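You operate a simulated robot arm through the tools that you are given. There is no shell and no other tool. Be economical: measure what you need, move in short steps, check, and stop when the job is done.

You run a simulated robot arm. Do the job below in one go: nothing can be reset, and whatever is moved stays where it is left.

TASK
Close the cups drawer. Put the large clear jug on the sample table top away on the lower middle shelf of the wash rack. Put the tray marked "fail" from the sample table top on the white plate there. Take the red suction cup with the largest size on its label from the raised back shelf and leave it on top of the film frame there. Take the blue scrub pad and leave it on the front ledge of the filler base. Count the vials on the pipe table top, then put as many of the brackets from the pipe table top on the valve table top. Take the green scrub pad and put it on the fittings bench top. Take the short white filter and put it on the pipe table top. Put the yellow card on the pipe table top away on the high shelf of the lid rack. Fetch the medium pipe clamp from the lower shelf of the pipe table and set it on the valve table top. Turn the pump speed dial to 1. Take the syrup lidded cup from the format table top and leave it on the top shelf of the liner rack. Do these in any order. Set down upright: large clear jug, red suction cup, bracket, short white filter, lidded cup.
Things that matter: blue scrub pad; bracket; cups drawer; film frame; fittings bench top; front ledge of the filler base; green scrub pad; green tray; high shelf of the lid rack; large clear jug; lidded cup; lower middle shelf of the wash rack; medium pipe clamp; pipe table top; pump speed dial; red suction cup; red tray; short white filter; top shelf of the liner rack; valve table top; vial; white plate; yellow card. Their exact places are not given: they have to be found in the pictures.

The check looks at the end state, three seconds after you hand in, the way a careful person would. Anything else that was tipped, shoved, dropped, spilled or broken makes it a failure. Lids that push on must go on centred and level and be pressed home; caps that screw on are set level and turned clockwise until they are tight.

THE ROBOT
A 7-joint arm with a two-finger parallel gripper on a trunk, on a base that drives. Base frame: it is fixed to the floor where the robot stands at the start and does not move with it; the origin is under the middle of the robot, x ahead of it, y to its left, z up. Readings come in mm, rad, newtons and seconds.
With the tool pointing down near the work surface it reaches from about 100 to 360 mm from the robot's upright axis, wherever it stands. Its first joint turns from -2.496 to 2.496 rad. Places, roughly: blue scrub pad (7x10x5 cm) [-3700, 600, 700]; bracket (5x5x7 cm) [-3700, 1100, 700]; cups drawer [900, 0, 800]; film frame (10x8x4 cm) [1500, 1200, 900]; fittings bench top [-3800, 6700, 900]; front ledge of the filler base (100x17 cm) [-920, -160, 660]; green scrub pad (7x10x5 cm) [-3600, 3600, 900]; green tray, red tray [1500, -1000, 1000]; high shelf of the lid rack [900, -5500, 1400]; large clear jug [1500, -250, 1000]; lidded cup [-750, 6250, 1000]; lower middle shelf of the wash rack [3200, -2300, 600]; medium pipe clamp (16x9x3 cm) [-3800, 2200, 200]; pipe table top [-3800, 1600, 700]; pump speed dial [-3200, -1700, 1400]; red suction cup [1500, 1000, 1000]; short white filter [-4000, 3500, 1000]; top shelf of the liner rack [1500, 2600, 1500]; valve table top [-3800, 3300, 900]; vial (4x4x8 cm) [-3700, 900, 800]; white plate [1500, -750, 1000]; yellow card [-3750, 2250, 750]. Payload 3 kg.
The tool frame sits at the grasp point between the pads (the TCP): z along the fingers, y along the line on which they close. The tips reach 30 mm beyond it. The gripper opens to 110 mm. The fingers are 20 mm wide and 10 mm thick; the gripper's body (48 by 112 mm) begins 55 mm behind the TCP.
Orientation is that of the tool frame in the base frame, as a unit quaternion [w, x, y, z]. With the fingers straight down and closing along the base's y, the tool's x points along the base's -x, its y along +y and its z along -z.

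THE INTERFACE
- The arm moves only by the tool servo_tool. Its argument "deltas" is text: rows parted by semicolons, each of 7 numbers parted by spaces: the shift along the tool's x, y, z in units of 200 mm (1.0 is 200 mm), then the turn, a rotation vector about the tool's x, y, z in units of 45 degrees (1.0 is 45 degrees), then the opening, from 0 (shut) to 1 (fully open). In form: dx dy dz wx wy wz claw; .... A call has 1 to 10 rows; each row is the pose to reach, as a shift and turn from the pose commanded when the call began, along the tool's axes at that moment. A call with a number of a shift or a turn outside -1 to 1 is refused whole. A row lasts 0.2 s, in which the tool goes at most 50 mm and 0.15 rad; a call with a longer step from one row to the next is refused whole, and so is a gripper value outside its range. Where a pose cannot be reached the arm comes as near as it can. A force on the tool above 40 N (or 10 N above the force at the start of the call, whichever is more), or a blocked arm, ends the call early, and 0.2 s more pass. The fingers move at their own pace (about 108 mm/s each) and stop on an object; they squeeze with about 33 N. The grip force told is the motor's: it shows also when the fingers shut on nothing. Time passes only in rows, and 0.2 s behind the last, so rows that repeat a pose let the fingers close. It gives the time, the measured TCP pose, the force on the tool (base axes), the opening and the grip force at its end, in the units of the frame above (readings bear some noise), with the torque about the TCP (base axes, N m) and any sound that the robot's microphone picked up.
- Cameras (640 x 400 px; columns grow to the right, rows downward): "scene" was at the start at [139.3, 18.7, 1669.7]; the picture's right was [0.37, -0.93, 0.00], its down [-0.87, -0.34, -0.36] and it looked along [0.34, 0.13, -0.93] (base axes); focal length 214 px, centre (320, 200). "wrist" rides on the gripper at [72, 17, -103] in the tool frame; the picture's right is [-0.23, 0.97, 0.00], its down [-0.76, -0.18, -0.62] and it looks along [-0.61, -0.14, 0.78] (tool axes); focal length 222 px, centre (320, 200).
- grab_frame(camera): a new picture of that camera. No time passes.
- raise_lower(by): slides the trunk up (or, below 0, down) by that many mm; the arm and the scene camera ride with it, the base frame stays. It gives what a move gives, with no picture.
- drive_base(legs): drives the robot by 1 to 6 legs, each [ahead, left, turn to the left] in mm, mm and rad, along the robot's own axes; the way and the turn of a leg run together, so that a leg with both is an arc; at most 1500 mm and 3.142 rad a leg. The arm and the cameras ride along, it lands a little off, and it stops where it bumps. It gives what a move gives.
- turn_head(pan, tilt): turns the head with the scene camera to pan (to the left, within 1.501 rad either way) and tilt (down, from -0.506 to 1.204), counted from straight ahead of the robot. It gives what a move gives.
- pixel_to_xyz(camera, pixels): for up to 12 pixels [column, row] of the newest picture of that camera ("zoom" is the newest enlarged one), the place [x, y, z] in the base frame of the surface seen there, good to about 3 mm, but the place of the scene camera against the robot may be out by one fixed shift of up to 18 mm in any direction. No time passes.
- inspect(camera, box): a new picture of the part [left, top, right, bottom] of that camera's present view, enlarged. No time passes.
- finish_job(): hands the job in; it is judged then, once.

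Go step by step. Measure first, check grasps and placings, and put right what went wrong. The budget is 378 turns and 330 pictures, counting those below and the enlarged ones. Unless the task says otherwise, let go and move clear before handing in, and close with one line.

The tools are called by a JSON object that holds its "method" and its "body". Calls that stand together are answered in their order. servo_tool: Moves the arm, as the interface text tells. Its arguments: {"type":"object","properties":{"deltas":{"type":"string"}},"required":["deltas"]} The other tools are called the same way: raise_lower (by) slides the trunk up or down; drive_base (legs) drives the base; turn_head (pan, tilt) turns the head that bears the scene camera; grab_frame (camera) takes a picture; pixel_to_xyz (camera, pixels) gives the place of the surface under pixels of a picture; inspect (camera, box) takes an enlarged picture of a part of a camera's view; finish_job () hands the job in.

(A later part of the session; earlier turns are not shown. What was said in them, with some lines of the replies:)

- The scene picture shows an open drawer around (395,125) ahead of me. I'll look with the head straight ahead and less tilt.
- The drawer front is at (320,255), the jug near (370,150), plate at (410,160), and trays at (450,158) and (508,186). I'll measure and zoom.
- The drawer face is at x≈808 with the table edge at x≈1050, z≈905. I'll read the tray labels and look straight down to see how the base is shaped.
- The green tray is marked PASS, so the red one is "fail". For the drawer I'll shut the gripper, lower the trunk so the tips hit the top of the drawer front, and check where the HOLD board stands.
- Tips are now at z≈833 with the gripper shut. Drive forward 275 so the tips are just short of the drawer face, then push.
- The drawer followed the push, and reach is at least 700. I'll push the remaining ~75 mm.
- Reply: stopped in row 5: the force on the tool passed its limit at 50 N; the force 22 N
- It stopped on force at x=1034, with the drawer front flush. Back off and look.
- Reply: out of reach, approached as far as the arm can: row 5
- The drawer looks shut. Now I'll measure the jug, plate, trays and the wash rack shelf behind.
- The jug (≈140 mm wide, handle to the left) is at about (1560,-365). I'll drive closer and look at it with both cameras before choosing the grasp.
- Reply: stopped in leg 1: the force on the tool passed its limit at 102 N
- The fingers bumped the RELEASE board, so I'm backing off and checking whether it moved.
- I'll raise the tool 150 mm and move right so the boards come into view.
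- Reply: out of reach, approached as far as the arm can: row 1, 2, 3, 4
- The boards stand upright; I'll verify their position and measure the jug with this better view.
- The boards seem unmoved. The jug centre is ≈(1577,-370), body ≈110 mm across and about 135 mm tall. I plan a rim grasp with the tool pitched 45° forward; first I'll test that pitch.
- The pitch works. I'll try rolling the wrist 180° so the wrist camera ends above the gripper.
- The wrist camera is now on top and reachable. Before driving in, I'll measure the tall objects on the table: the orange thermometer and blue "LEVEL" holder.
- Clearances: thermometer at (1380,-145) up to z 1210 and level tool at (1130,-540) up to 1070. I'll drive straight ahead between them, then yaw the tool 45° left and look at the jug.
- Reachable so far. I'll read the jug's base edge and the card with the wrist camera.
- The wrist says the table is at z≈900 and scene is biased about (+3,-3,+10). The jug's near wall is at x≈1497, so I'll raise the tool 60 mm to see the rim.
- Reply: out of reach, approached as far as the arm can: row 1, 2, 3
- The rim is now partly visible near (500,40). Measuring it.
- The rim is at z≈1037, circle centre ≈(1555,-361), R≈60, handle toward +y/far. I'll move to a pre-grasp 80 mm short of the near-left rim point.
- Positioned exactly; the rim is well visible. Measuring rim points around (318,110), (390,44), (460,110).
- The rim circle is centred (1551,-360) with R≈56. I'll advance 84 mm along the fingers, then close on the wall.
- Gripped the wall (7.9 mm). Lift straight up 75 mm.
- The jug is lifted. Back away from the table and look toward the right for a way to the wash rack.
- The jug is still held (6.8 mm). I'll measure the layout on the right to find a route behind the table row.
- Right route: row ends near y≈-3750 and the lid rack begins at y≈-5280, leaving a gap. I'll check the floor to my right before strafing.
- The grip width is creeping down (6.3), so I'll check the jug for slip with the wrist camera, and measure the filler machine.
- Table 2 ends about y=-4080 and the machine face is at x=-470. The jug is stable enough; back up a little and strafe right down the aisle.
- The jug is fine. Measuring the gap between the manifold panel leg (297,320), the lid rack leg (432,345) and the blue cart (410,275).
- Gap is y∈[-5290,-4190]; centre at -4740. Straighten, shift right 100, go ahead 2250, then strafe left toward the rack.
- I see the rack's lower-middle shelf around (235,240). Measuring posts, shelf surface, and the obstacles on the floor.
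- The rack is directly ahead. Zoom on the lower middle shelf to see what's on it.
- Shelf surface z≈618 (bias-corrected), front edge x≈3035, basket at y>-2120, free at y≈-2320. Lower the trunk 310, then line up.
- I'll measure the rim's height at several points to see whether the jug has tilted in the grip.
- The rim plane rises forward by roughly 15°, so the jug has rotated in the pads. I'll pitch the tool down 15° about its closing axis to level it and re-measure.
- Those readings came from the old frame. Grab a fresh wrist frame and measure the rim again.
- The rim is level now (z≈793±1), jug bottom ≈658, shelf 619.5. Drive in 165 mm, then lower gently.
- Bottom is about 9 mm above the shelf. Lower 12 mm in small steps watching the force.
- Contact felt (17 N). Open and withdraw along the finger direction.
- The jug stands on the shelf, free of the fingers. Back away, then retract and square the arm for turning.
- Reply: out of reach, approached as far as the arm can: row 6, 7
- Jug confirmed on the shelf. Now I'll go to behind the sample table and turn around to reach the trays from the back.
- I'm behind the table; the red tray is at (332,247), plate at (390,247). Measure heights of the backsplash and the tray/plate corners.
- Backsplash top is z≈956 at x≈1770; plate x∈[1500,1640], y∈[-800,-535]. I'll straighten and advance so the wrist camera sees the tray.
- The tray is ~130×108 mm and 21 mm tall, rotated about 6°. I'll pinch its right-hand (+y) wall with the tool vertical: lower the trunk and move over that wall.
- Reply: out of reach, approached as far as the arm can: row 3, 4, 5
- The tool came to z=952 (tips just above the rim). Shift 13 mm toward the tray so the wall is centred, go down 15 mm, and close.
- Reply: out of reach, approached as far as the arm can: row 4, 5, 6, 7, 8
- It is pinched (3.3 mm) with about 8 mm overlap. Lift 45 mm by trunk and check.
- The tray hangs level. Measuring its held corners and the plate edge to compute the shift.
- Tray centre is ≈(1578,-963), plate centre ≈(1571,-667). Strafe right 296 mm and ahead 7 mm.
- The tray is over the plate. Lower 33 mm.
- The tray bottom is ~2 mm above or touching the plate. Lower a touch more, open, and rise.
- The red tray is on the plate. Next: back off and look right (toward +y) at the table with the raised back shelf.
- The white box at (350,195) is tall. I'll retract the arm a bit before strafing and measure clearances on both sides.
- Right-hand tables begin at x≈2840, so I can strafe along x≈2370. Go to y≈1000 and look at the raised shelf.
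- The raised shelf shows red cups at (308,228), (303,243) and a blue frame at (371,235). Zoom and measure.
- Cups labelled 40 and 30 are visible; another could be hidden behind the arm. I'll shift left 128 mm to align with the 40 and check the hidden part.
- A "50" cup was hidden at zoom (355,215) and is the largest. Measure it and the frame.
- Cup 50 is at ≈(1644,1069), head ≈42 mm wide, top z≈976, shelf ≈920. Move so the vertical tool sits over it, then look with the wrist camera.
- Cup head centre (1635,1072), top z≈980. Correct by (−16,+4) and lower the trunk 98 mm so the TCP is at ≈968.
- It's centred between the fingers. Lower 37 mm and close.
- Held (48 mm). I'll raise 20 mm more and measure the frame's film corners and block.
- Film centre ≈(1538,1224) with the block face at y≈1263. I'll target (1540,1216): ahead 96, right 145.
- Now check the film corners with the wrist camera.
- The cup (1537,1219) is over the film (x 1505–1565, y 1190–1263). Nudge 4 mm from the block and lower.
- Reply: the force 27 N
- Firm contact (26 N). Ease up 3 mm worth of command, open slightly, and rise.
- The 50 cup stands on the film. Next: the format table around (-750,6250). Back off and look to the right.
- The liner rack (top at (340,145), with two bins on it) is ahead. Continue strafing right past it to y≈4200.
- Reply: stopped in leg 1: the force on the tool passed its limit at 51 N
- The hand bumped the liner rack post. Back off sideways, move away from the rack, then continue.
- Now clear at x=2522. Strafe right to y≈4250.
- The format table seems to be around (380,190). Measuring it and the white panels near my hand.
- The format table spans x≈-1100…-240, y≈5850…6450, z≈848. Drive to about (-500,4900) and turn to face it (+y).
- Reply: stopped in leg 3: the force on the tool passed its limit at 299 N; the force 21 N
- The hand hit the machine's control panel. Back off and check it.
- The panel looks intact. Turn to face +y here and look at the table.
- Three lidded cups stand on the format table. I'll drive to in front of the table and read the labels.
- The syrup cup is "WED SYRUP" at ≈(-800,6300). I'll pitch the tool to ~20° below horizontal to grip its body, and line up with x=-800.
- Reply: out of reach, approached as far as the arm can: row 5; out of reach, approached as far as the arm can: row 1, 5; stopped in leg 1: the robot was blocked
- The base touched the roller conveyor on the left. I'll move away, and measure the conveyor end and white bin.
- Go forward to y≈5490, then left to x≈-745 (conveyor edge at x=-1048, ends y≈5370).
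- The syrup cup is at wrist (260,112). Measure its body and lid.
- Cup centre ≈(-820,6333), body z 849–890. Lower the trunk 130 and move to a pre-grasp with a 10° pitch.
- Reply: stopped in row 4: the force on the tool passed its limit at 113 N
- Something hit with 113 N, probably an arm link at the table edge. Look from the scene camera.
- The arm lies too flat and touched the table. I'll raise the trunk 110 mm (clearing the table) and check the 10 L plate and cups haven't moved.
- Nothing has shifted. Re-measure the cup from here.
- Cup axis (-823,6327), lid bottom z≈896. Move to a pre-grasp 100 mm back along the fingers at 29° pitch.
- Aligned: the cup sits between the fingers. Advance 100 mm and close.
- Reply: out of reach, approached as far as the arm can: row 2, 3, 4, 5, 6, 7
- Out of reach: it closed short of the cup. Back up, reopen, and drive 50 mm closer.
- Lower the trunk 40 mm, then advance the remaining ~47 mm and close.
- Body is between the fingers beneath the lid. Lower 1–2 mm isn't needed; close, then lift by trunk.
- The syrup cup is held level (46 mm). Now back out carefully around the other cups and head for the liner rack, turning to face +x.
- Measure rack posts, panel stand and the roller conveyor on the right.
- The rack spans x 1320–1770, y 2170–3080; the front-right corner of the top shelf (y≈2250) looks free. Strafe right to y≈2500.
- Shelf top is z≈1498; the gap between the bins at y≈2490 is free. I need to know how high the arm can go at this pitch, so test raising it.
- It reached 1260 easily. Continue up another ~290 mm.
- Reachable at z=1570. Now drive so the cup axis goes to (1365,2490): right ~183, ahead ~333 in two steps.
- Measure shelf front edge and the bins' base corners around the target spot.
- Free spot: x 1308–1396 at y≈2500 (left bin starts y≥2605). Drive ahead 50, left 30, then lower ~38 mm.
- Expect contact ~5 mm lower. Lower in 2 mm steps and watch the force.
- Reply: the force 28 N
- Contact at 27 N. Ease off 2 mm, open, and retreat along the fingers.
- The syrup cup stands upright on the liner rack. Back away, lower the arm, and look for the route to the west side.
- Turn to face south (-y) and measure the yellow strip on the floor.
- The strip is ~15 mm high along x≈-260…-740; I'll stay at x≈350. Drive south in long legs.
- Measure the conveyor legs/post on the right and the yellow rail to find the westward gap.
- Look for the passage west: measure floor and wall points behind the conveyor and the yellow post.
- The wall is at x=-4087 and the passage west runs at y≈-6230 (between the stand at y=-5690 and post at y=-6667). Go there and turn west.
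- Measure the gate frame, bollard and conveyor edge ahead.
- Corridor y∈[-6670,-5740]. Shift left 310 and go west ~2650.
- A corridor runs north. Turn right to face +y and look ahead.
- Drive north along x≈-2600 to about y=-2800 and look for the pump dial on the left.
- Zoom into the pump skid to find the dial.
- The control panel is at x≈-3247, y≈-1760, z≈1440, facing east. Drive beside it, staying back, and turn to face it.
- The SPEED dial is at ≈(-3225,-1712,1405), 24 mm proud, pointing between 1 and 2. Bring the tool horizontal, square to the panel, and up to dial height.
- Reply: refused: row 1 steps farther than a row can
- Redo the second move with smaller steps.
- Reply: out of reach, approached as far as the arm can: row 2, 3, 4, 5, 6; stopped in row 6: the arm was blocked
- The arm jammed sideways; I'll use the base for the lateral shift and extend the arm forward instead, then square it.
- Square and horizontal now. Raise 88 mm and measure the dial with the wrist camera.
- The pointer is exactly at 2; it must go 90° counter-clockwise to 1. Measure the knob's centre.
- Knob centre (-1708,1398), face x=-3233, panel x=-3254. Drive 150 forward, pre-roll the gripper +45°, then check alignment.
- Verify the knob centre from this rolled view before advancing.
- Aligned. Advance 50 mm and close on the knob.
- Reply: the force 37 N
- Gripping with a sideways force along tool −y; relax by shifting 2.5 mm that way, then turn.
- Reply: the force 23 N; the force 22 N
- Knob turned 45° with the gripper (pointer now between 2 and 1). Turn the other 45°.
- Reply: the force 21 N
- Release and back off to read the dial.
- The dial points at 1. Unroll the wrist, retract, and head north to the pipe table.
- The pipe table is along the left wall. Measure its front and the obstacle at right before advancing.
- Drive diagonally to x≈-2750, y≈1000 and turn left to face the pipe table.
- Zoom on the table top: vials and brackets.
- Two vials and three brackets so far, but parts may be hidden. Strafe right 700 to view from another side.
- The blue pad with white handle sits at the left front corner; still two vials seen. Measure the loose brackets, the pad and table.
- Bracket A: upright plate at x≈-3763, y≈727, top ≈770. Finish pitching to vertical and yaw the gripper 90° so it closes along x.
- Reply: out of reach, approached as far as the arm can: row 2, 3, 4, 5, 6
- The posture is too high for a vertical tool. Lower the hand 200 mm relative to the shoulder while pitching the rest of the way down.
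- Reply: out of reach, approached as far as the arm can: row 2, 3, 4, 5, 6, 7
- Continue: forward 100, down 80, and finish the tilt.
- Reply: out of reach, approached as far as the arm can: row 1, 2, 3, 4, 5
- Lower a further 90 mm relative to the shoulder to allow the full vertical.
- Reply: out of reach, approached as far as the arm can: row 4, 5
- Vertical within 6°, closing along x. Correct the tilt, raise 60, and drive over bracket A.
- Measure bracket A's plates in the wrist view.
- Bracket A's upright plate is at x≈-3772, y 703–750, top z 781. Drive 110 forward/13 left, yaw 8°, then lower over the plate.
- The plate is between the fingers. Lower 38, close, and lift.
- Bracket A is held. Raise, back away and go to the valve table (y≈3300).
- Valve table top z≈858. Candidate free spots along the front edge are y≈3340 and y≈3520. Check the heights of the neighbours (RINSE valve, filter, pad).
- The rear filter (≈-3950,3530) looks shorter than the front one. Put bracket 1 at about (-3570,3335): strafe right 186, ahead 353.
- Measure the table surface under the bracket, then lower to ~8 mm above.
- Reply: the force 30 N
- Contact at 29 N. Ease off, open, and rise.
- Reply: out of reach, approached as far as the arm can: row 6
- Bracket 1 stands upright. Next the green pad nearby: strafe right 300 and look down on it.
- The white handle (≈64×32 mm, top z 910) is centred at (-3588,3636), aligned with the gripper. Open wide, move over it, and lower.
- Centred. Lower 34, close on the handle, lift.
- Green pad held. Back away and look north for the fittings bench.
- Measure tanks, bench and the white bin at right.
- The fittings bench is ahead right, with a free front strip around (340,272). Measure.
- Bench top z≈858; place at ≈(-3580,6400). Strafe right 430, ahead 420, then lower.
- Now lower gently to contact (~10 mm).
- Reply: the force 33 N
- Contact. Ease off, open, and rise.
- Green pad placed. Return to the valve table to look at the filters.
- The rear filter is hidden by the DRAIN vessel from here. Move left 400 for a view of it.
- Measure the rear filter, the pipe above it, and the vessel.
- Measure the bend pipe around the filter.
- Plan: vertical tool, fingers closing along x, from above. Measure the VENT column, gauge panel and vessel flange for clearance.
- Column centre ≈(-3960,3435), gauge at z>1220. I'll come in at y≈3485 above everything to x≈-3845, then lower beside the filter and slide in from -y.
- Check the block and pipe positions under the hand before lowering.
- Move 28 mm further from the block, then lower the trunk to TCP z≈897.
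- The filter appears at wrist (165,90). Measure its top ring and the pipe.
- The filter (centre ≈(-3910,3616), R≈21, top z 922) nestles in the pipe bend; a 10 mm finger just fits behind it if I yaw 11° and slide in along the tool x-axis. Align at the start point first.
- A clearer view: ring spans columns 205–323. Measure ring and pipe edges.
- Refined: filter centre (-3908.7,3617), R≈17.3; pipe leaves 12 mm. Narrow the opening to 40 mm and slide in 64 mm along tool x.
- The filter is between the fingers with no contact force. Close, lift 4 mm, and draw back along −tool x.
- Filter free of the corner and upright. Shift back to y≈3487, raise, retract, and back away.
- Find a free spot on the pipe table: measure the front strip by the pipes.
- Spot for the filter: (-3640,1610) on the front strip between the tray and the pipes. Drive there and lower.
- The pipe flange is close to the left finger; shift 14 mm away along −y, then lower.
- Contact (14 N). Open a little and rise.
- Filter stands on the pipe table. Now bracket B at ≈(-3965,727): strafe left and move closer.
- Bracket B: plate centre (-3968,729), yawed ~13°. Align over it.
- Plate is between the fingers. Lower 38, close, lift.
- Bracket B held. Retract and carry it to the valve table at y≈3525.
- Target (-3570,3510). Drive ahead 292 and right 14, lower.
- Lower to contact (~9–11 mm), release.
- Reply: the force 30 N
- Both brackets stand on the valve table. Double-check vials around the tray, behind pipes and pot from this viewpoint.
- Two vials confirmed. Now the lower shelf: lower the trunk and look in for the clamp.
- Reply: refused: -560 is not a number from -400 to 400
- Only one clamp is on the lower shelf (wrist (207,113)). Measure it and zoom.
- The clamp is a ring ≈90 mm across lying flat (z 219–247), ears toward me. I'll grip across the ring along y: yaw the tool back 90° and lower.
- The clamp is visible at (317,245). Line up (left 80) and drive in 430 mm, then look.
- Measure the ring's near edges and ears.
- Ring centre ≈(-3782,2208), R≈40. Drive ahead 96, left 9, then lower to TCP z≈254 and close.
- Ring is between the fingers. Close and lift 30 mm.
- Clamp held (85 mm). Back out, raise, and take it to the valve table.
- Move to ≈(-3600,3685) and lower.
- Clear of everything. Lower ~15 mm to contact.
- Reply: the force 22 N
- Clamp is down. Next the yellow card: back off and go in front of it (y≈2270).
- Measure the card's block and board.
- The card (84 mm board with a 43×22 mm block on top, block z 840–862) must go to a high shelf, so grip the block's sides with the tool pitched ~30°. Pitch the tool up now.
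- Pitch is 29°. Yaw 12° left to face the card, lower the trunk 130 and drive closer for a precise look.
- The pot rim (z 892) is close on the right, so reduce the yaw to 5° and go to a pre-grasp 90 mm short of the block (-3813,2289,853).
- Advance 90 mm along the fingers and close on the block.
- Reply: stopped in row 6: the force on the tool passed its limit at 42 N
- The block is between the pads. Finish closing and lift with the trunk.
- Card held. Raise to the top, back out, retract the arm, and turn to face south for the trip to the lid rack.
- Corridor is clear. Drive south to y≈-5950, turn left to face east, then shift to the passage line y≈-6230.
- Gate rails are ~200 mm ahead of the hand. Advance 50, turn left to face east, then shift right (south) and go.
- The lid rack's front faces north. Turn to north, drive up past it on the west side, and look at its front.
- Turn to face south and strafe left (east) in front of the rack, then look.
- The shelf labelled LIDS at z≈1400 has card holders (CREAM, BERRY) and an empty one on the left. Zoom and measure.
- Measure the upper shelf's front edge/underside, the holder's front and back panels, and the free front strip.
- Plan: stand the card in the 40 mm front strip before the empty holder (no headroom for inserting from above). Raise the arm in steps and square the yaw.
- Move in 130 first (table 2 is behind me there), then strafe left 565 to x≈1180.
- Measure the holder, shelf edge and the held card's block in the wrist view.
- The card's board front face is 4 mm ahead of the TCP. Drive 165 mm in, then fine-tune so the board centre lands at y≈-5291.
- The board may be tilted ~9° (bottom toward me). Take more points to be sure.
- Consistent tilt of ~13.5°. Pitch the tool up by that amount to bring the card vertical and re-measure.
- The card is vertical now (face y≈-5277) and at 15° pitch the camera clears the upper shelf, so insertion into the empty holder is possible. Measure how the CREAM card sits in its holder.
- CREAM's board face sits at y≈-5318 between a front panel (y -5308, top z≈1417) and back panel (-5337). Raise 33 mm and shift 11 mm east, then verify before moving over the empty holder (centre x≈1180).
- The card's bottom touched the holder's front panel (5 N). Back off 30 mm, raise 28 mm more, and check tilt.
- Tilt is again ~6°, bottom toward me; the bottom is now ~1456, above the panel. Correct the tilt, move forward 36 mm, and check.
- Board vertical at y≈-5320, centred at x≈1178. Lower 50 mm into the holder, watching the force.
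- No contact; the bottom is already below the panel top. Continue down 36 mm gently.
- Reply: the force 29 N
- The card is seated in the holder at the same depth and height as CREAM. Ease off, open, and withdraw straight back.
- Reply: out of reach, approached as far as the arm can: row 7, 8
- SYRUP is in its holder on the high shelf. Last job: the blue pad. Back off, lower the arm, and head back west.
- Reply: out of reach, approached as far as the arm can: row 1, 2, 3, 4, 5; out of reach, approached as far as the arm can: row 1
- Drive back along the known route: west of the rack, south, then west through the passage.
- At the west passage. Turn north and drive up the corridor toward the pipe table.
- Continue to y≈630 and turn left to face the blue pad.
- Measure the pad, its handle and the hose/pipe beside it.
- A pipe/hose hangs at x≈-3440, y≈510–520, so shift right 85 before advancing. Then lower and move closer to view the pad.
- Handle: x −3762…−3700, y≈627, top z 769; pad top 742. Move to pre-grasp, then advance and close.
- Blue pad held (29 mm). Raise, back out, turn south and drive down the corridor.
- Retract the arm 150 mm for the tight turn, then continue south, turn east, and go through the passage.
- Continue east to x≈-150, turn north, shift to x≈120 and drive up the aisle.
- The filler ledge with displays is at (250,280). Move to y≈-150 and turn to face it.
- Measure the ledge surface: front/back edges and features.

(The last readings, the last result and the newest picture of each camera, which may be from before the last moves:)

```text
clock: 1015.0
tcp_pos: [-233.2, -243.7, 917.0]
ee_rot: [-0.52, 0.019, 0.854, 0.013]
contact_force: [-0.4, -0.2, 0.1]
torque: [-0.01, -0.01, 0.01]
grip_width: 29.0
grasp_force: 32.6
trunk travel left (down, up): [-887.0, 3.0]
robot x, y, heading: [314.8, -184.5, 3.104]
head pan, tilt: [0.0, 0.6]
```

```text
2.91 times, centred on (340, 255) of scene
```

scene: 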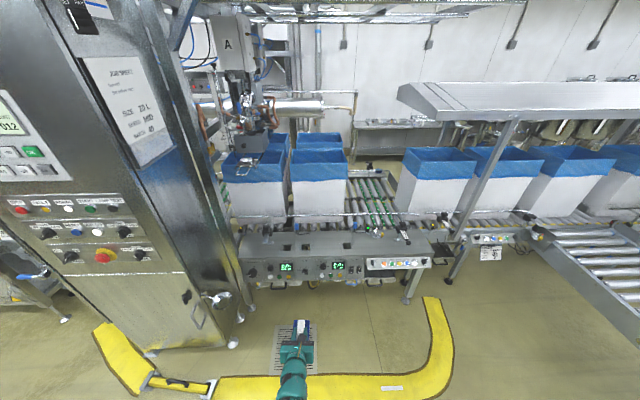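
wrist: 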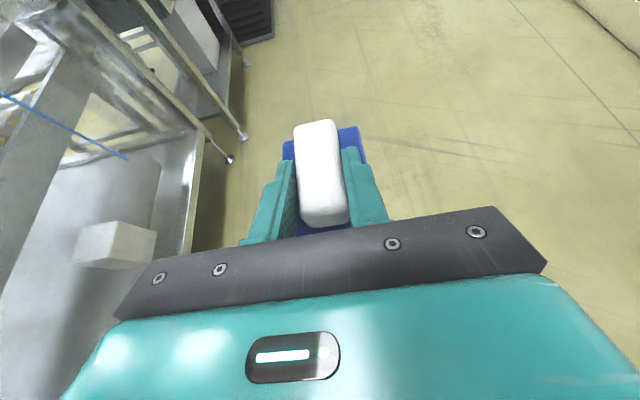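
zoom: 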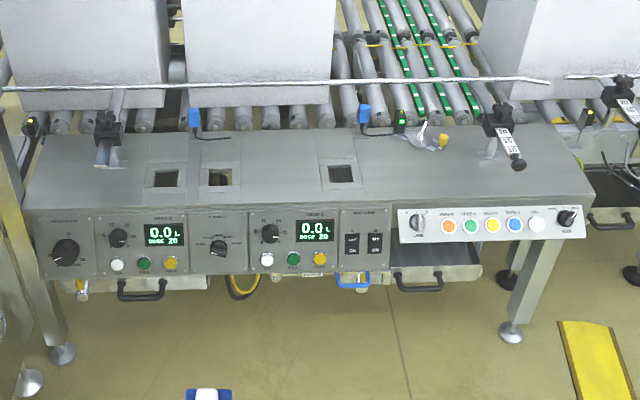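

The free part of the ledge is around (-925,-110), z≈664. I must know whether the yellow strip is flat; measure it against the floor.

{"method": "pixel_to_xyz", "body": {"camera": "scene", "pixels": [[240, 385], [340, 385], [400, 380], [440, 340], [435, 310], [370, 340], [460, 360], [250, 365], [180, 384], [120, 350], [270, 340], [390, 320]]}}

{"method": "inspect", "body": {"camera": "scene", "box": [80, 290, 480, 400]}}

```text
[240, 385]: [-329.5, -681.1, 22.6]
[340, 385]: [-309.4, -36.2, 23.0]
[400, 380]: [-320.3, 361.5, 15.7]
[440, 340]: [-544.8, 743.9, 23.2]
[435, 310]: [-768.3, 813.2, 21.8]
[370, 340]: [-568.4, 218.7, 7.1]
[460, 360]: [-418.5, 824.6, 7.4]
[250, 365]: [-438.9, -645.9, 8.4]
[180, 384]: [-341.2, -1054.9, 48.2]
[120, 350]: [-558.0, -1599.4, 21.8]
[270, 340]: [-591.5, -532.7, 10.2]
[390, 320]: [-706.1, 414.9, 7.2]
```

```text
1.60 times, centred on (280, 345) of scene
```

zoom: 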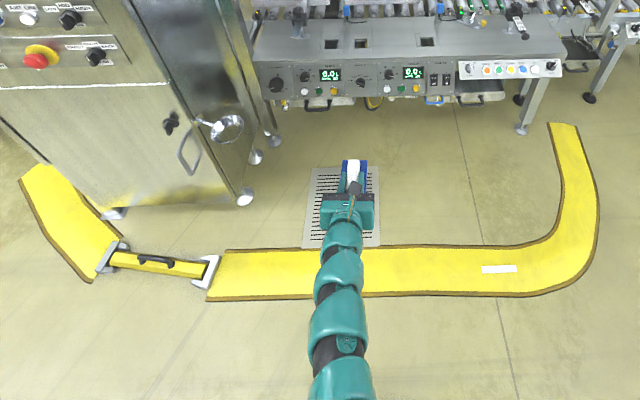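

The strip is ~15 mm high. I'll align to y≈-110 first, then advance carefully toward it and see whether the base passes over.

{"method": "drive_base", "body": {"legs": [[0, -150, 0.037], [200, 0, 0], [100, 0, 0]]}}

{"method": "grab_frame", "body": {"camera": "scene"}}

```text
clock: 1018.4
tcp_pos: [-531.9, -112.6, 917.7]
ee_rot: [-0.52, 0.004, 0.854, 0.004]
contact_force: [0.1, -0.1, -0.5]
torque: [0.02, -0.02, 0.02]
grip_width: 29.0
grasp_force: 33.0
trunk travel left (down, up): [-887.0, 3.0]
robot x, y, heading: [16.4, -34.7, -3.139]
head pan, tilt: [0.0, 0.6]
```

```text
67 pictures are left
```

scene: 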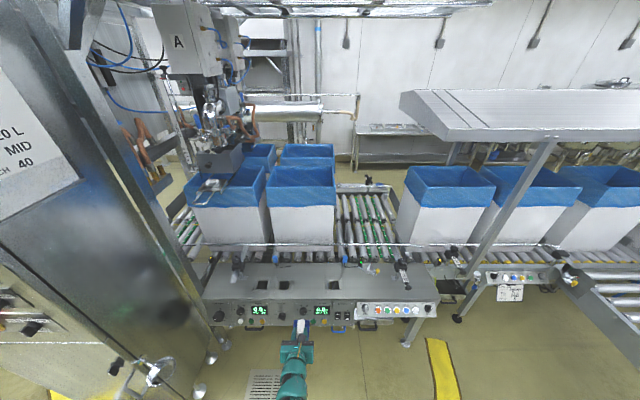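

No bump yet at x=16. Test how far the arm extends from here before crossing: lower the trunk 120 and reach forward.

{"method": "raise_lower", "body": {"by": -120}}

{"method": "servo_tool", "body": {"deltas": "0.1 0 0.2 0 0 0 0; 0.21 0 0.4 0 0 0 0; 0.31 0 0.6 0 0 0 0; 0.41 0 0.8 0 0 0 0; 0.5 0 0.97 0 0 0 0; 0.5 0 0.97 0 0 0 0"}}

{"method": "servo_tool", "body": {"deltas": "0.1 0 0.2 0 0 0 0; 0.21 0 0.4 0 0 0 0; 0.31 0 0.6 0 0 0 0; 0.41 0 0.8 0 0 0 0; 0.41 0 0.8 0 0 0 0"}}

```text
clock: 1019.9
tcp_pos: [-531.6, -112.1, 797.3]
ee_rot: [-0.52, 0.004, 0.854, 0.005]
contact_force: [0.9, -0.4, -1.0]
torque: [-0.04, -0.04, 0.0]
grip_width: 29.1
grasp_force: 32.8
trunk travel left (down, up): [-767.0, 123.0]
robot x, y, heading: [12.1, -34.7, -3.145]
head pan, tilt: [0.0, 0.6]
```

```text
clock: 1021.3
tcp_pos: [-749.0, -107.2, 796.1]
ee_rot: [-0.521, 0.005, 0.854, 0.005]
contact_force: [0.8, -0.1, -0.2]
torque: [0.0, -0.02, 0.0]
grip_width: 29.3
grasp_force: 33.6
trunk travel left (down, up): [-767.0, 123.0]
robot x, y, heading: [12.5, -33.2, -3.14]
head pan, tilt: [0.0, 0.6]
```

```text
clock: 1022.5
tcp_pos: [-828.8, -88.0, 829.8]
ee_rot: [-0.52, 0.004, 0.854, 0.004]
contact_force: [-0.8, 0.1, -1.1]
torque: [-0.01, -0.05, -0.01]
grip_width: 29.2
grasp_force: 32.8
out of reach, approached as far as the arm can: row 1, 2, 3, 4, 5
trunk travel left (down, up): [-767.0, 123.0]
robot x, y, heading: [18.1, -37.4, -3.147]
head pan, tilt: [0.0, 0.6]
```

Max reach ≈845, so I only need ~65 mm more. Creep the base forward 65 mm and see if it bumps.

{"method": "drive_base", "body": {"legs": [[70, 0, 0]]}}

{"method": "grab_frame", "body": {"camera": "wrist"}}

```text
clock: 1023.5
tcp_pos: [-898.6, -87.0, 828.9]
ee_rot: [-0.519, 0.004, 0.854, 0.005]
contact_force: [-0.1, -0.4, -0.1]
torque: [0.0, -0.01, 0.06]
grip_width: 29.2
grasp_force: 33.5
trunk travel left (down, up): [-767.0, 123.0]
robot x, y, heading: [-55.9, -31.4, -3.138]
head pan, tilt: [0.0, 0.6]
```

```text
66 pictures are left
```

wrist: 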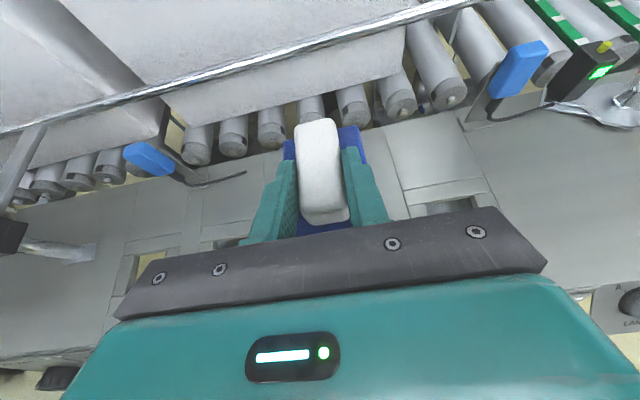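

No bump. Measure the ledge extents and holes around the pad.

{"method": "pixel_to_xyz", "body": {"camera": "wrist", "pixels": [[250, 180], [235, 165], [400, 180], [430, 130], [450, 208], [145, 262], [400, 215], [110, 270], [20, 350], [470, 180], [215, 225], [260, 150]]}}

```text
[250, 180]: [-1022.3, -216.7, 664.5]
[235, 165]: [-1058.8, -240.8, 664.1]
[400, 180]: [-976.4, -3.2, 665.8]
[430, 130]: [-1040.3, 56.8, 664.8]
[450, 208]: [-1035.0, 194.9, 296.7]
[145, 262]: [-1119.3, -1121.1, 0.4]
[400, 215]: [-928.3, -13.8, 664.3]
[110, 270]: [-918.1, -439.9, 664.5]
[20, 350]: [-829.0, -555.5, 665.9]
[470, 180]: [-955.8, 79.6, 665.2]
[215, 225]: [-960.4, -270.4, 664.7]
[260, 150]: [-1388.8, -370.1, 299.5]
```

Ledge z≈664.5, x −829…−1060; the landing zone (y −122…−52) is clear of the holes. Lower the trunk 106 mm, then ease down.

{"method": "raise_lower", "body": {"by": -106}}

{"method": "grab_frame", "body": {"camera": "wrist"}}

{"method": "grab_frame", "body": {"camera": "scene"}}

```text
clock: 1024.9
tcp_pos: [-897.7, -87.0, 724.2]
ee_rot: [-0.521, 0.004, 0.854, 0.005]
contact_force: [0.1, -0.2, -0.8]
torque: [-0.01, 0.0, 0.03]
grip_width: 29.2
grasp_force: 32.8
trunk travel left (down, up): [-661.0, 229.0]
robot x, y, heading: [-51.6, -36.5, -3.14]
head pan, tilt: [0.0, 0.6]
```

```text
65 pictures are left
```

wrist: 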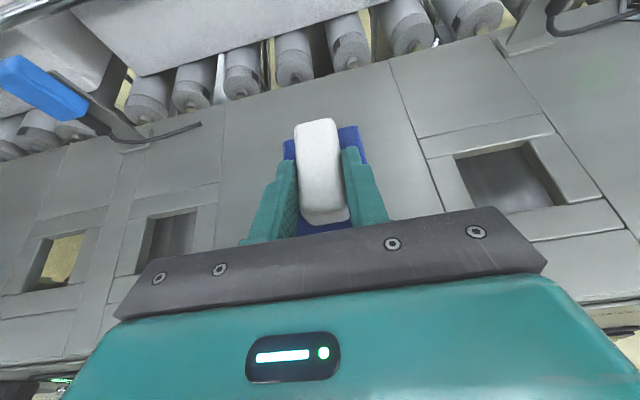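

```text
64 pictures are left
```

scene: 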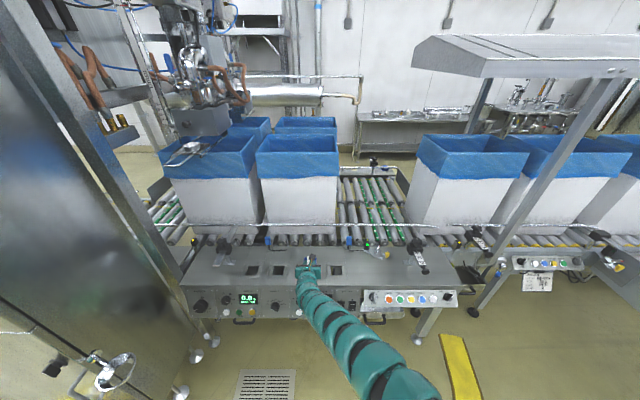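

Landing zone is flat. Lower in small trunk steps.

{"method": "raise_lower", "body": {"by": -7}}

{"method": "raise_lower", "body": {"by": -3}}

```text
clock: 1025.4
tcp_pos: [-897.9, -88.5, 718.1]
ee_rot: [-0.52, 0.004, 0.854, 0.004]
contact_force: [0.3, -0.4, 0.2]
torque: [-0.02, -0.03, -0.02]
grip_width: 29.4
grasp_force: 32.9
trunk travel left (down, up): [-654.0, 236.0]
robot x, y, heading: [-53.6, -35.9, -3.139]
head pan, tilt: [0.0, 0.6]
```

```text
clock: 1026.0
tcp_pos: [-898.4, -88.1, 716.1]
ee_rot: [-0.522, 0.004, 0.853, 0.004]
contact_force: [1.2, -0.1, 7.3]
torque: [-0.15, 0.45, 0.03]
grip_width: 29.0
grasp_force: 33.1
trunk travel left (down, up): [-651.0, 239.0]
robot x, y, heading: [-52.9, -35.4, -3.142]
head pan, tilt: [0.0, 0.6]
```

Contact (7 N). Open and withdraw along the fingers, then check.

{"method": "servo_tool", "body": {"deltas": "0 0 0 0 0 0 0.25; 0 0 0 0 0 0 0.48; 0 0 0 0 0 0 0.5; 0 0 -0.15 0 0 0 0.5; 0 0 -0.35 0 0 0 0.5; 0 0 -0.55 0 0 0 0.5; 0 0 -0.75 0 0 0 0.5"}}

{"method": "grab_frame", "body": {"camera": "wrist"}}

```text
clock: 1027.6
tcp_pos: [-765.5, -90.6, 786.8]
ee_rot: [-0.523, 0.004, 0.853, 0.006]
contact_force: [3.8, -2.6, -3.6]
torque: [0.12, 0.43, -0.18]
grip_width: 55.1
grasp_force: 0.0
trunk travel left (down, up): [-651.0, 239.0]
robot x, y, heading: [-55.7, -36.7, -3.142]
head pan, tilt: [0.0, 0.6]
```

```text
63 pictures are left
```

wrist: 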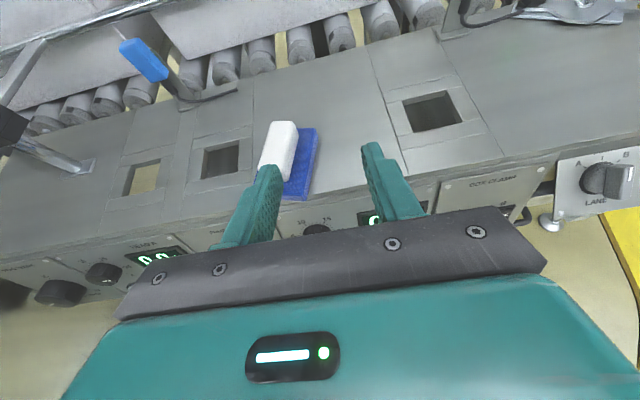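

The pad seems to have been dragged a little by the left finger. Measure where it is.

{"method": "pixel_to_xyz", "body": {"camera": "wrist", "pixels": [[275, 125], [295, 125], [262, 165], [287, 178], [317, 130], [305, 195], [310, 160], [330, 190], [290, 200], [350, 180]]}}

{"method": "inspect", "body": {"camera": "wrist", "box": [180, 90, 420, 260]}}

```text
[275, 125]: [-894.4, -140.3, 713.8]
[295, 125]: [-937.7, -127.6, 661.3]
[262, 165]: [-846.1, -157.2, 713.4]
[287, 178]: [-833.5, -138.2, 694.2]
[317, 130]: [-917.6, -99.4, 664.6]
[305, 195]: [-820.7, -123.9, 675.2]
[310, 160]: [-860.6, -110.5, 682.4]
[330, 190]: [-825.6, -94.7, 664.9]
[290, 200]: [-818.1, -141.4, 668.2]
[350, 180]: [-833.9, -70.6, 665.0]
```

```text
2.35 times, centred on (300, 175) of wrist
```

zoom: 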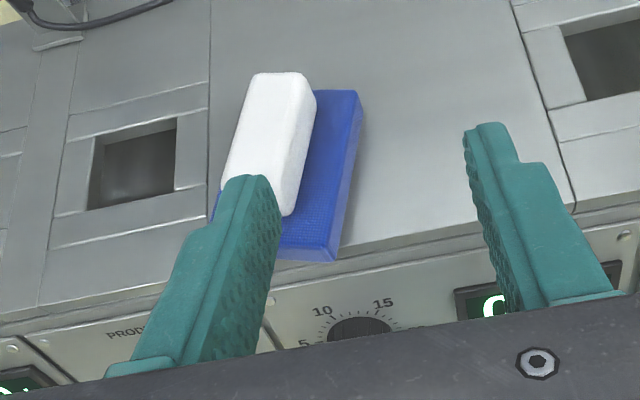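

The fingertip dragged the pad back to x −918…−818 (edge of ledge −829). Lift clear first and look again.

{"method": "raise_lower", "body": {"by": 50}}

{"method": "grab_frame", "body": {"camera": "wrist"}}

{"method": "pixel_to_xyz", "body": {"camera": "wrist", "pixels": [[270, 140], [290, 140], [260, 175], [285, 185], [310, 150], [300, 205], [270, 205], [280, 165]]}}

```text
clock: 1028.5
tcp_pos: [-765.4, -89.8, 833.9]
ee_rot: [-0.52, 0.004, 0.854, 0.005]
contact_force: [0.4, -0.5, 0.6]
torque: [0.0, -0.04, -0.01]
grip_width: 55.2
grasp_force: 0.0
trunk travel left (down, up): [-701.0, 189.0]
robot x, y, heading: [-55.0, -34.6, -3.134]
head pan, tilt: [0.0, 0.6]
```

```text
61 pictures are left
```

wrist: 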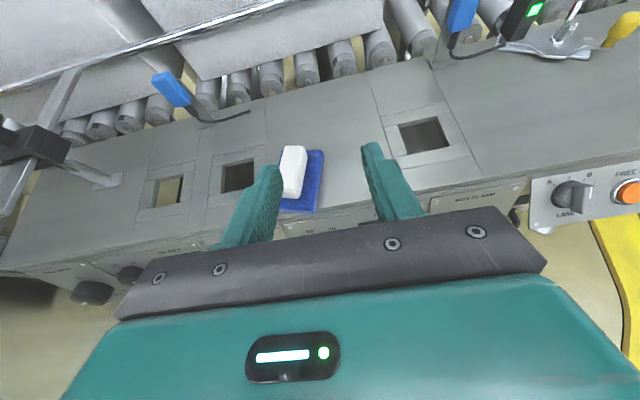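

```text
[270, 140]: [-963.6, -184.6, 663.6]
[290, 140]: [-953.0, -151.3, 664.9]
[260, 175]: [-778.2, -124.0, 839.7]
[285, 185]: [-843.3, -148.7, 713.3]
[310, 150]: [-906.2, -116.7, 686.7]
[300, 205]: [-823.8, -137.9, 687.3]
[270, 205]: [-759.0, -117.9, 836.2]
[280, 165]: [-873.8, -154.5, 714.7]
```

Regrasp the handle (centre ≈(-866,-150)): shift left 60, lower 77, then advance and close.

{"method": "drive_base", "body": {"legs": [[0, 60, 0]]}}

{"method": "raise_lower", "body": {"by": -72}}

{"method": "grab_frame", "body": {"camera": "wrist"}}

{"method": "pixel_to_xyz", "body": {"camera": "wrist", "pixels": [[310, 120], [330, 120], [300, 160], [325, 165], [315, 140], [345, 130], [340, 180], [290, 190]]}}

```text
clock: 1029.4
tcp_pos: [-765.2, -148.9, 833.7]
ee_rot: [-0.521, 0.003, 0.854, 0.004]
contact_force: [0.1, -0.1, -1.0]
torque: [-0.01, -0.02, 0.01]
grip_width: 54.6
grasp_force: 0.1
trunk travel left (down, up): [-701.0, 189.0]
robot x, y, heading: [-57.4, -94.2, -3.142]
head pan, tilt: [0.0, 0.6]
```

```text
clock: 1030.5
tcp_pos: [-765.4, -149.2, 762.3]
ee_rot: [-0.521, 0.004, 0.854, 0.005]
contact_force: [0.3, -0.8, -0.2]
torque: [0.01, 0.01, -0.03]
grip_width: 55.0
grasp_force: 0.0
trunk travel left (down, up): [-629.0, 261.0]
robot x, y, heading: [-55.7, -92.3, -3.141]
head pan, tilt: [0.0, 0.6]
```

```text
60 pictures are left
```

wrist: 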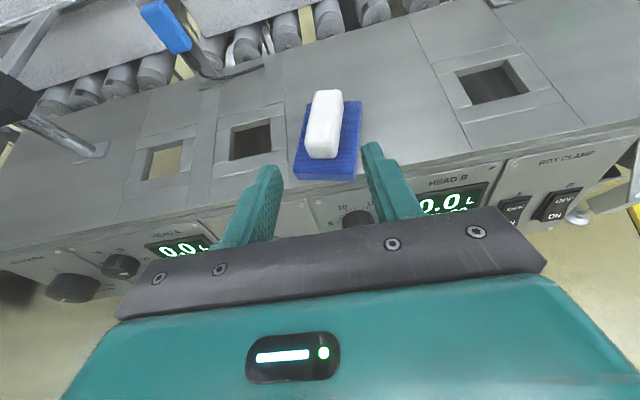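

```text
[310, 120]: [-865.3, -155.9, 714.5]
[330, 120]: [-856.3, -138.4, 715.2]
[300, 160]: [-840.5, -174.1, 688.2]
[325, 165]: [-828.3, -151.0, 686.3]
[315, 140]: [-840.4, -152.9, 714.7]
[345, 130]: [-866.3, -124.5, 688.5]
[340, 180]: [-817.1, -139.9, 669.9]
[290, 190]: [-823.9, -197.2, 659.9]
```

The handle is centred between the fingers. Advance 94 mm along the fingers and close.

{"method": "servo_tool", "body": {"deltas": "0 0 0.16 0 0 0 0.5; 0 0 0.32 0 0 0 0.5; 0 0 0.465 0 0 0 0.5; 0 0 0.465 0 0 0 0.5; 0 0 0.465 0 0 0 0.2; 0 0 0.465 0 0 0 0; 0 0 0.465 0 0 0 0"}}

{"method": "raise_lower", "body": {"by": 8}}

{"method": "drive_base", "body": {"legs": [[62, 0, 0]]}}

{"method": "grab_frame", "body": {"camera": "wrist"}}

```text
clock: 1032.1
tcp_pos: [-848.0, -147.5, 718.4]
ee_rot: [-0.521, 0.004, 0.854, 0.004]
contact_force: [-0.7, -1.1, 1.9]
torque: [-0.06, 0.08, 0.02]
grip_width: 29.1
grasp_force: 33.0
trunk travel left (down, up): [-629.0, 261.0]
robot x, y, heading: [-52.5, -95.9, -3.142]
head pan, tilt: [0.0, 0.6]
```

```text
clock: 1032.7
tcp_pos: [-848.9, -147.3, 725.3]
ee_rot: [-0.52, 0.005, 0.854, 0.005]
contact_force: [-0.2, -0.2, -0.6]
torque: [-0.01, 0.03, -0.01]
grip_width: 29.4
grasp_force: 32.9
trunk travel left (down, up): [-637.0, 253.0]
robot x, y, heading: [-57.8, -95.2, -3.142]
head pan, tilt: [0.0, 0.6]
```

```text
clock: 1033.7
tcp_pos: [-891.6, -167.3, 722.1]
ee_rot: [-0.517, 0.004, 0.856, 0.006]
contact_force: [0.3, 0.8, 0.7]
torque: [-0.07, -0.1, 0.09]
grip_width: 29.3
grasp_force: 32.8
trunk travel left (down, up): [-637.0, 253.0]
robot x, y, heading: [-96.9, -117.4, -3.141]
head pan, tilt: [0.0, 0.6]
```

```text
59 pictures are left
```

wrist: 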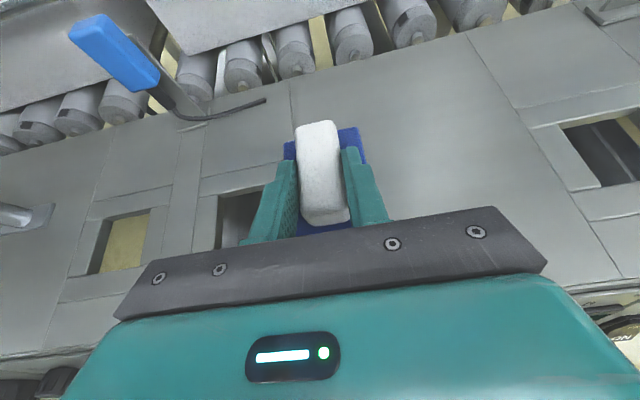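

The pad is up and further in, but near the left hole. Shift it 65 mm right with the arm and check.

{"method": "servo_tool", "body": {"deltas": "0 0.11 0 0 0 0 0; 0 0.22 0 0 0 0 0; 0 0.33 0 0 0 0 0; 0 0.33 0 0 0 0 0"}}

{"method": "grab_frame", "body": {"camera": "wrist"}}

{"method": "pixel_to_xyz", "body": {"camera": "wrist", "pixels": [[260, 180], [380, 170], [285, 150], [365, 150], [230, 200], [420, 190], [345, 130], [150, 230]]}}

```text
clock: 1034.7
tcp_pos: [-888.8, -103.5, 721.2]
ee_rot: [-0.517, 0.004, 0.856, 0.006]
contact_force: [1.9, 0.0, -0.3]
torque: [-0.02, 0.0, 0.04]
grip_width: 29.2
grasp_force: 33.1
trunk travel left (down, up): [-637.0, 253.0]
robot x, y, heading: [-90.3, -113.2, 3.143]
head pan, tilt: [0.0, 0.6]
```

```text
58 pictures are left
```

wrist: 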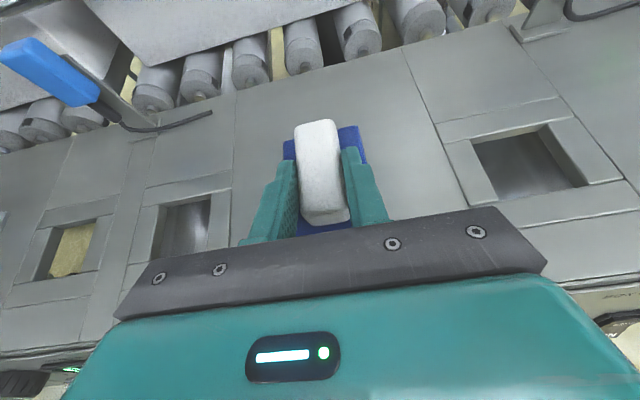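

```text
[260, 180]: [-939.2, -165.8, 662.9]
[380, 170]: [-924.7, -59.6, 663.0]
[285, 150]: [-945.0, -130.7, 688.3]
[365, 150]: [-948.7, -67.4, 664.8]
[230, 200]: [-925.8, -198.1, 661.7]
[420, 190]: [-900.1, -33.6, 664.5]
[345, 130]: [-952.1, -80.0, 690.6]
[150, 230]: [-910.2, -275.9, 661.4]
```

The pad is ~2 mm above the ledge and clear of the holes. Open here, then lift straight up by trunk.

{"method": "servo_tool", "body": {"deltas": "0 0 0 0 0 0 0.1; 0 0 0 0 0 0 0.4; 0 0 0 0 0 0 0.55; 0 0 0 0 0 0 0.55"}}

{"method": "raise_lower", "body": {"by": 60}}

{"method": "grab_frame", "body": {"camera": "wrist"}}

{"method": "pixel_to_xyz", "body": {"camera": "wrist", "pixels": [[310, 120], [320, 150], [330, 180], [345, 150], [295, 150], [350, 190], [300, 195], [345, 125]]}}

```text
clock: 1035.7
tcp_pos: [-888.0, -104.7, 721.4]
ee_rot: [-0.517, 0.004, 0.856, 0.006]
contact_force: [-0.3, 0.3, -0.2]
torque: [0.03, 0.0, -0.02]
grip_width: 60.3
grasp_force: 0.0
trunk travel left (down, up): [-637.0, 253.0]
robot x, y, heading: [-90.6, -118.4, -3.14]
head pan, tilt: [0.0, 0.6]
```

```text
clock: 1036.7
tcp_pos: [-889.3, -104.2, 781.0]
ee_rot: [-0.517, 0.005, 0.856, 0.007]
contact_force: [-0.2, 1.5, -0.5]
torque: [-0.01, -0.02, 0.03]
grip_width: 60.3
grasp_force: 0.1
trunk travel left (down, up): [-697.0, 193.0]
robot x, y, heading: [-89.4, -120.4, 3.144]
head pan, tilt: [0.0, 0.6]
```

```text
57 pictures are left
```

wrist: 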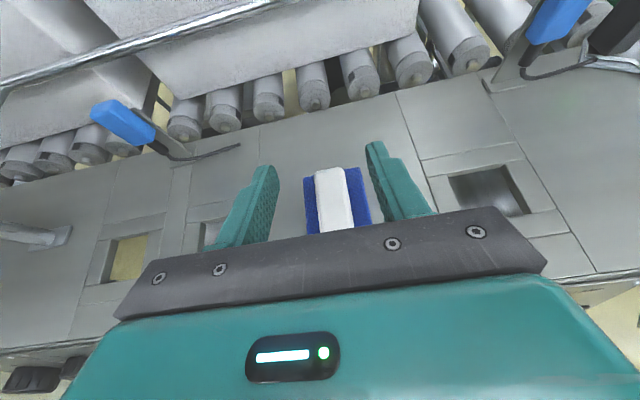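

```text
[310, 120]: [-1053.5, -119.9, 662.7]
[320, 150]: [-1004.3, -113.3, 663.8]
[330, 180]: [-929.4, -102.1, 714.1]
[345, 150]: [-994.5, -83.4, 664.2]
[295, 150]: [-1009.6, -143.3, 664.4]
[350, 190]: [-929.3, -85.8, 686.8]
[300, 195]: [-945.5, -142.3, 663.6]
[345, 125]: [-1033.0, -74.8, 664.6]
```

The pad lies flat on the ledge, well inside. Raise and back away, then check the pad and the yellow strip.

{"method": "raise_lower", "body": {"by": 150}}

{"method": "drive_base", "body": {"legs": [[-480, 0, 0]]}}

{"method": "grab_frame", "body": {"camera": "scene"}}

{"method": "inspect", "body": {"camera": "scene", "box": [80, 200, 480, 400]}}

```text
clock: 1038.4
tcp_pos: [-888.4, -104.8, 932.5]
ee_rot: [-0.517, 0.004, 0.856, 0.006]
contact_force: [0.3, -0.3, -0.3]
torque: [0.02, 0.01, 0.01]
grip_width: 60.4
grasp_force: 0.1
trunk travel left (down, up): [-847.0, 43.0]
robot x, y, heading: [-87.8, -118.0, 3.142]
head pan, tilt: [0.0, 0.6]
```

```text
clock: 1041.3
tcp_pos: [-416.7, -98.6, 930.9]
ee_rot: [-0.518, 0.007, 0.856, 0.007]
contact_force: [0.2, 0.3, 0.3]
torque: [-0.02, -0.01, -0.02]
grip_width: 60.7
grasp_force: 0.1
trunk travel left (down, up): [-847.0, 43.0]
robot x, y, heading: [385.9, -117.3, 3.133]
head pan, tilt: [0.0, 0.6]
```

```text
56 pictures are left
```

scene: 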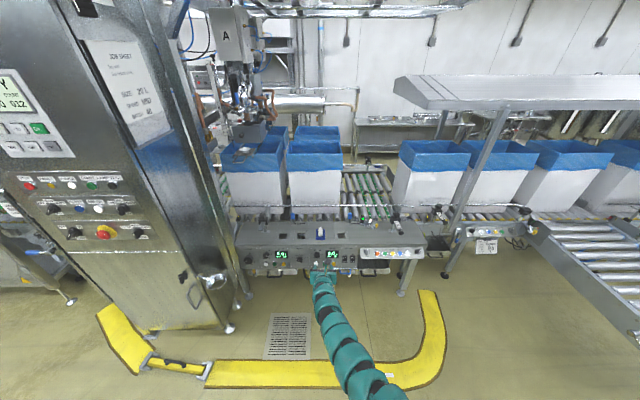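

```text
1.60 times, centred on (280, 300) of scene
```

zoom: 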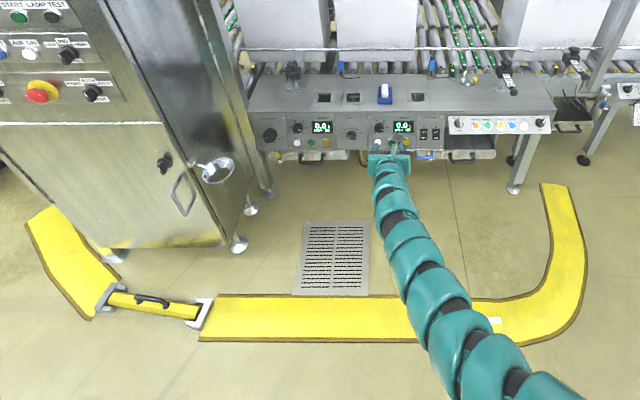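

Everything has been placed, and the pad rests on the ledge with the strip undisturbed. Handing in.

{"method": "finish_job", "body": {}}

```text
The job is handed in.
```

The job is handed in. All twelve tasks are done, and two vials were counted, so two brackets were moved to the valve table. On the way the arm bumped the RELEASE board, the liner rack post, the packing machine's control panel and the format table. The base also nudged the roller conveyor and drove onto the yellow floor strip. I saw no damage and nothing moved, though I could not confirm that no panel control was pressed.
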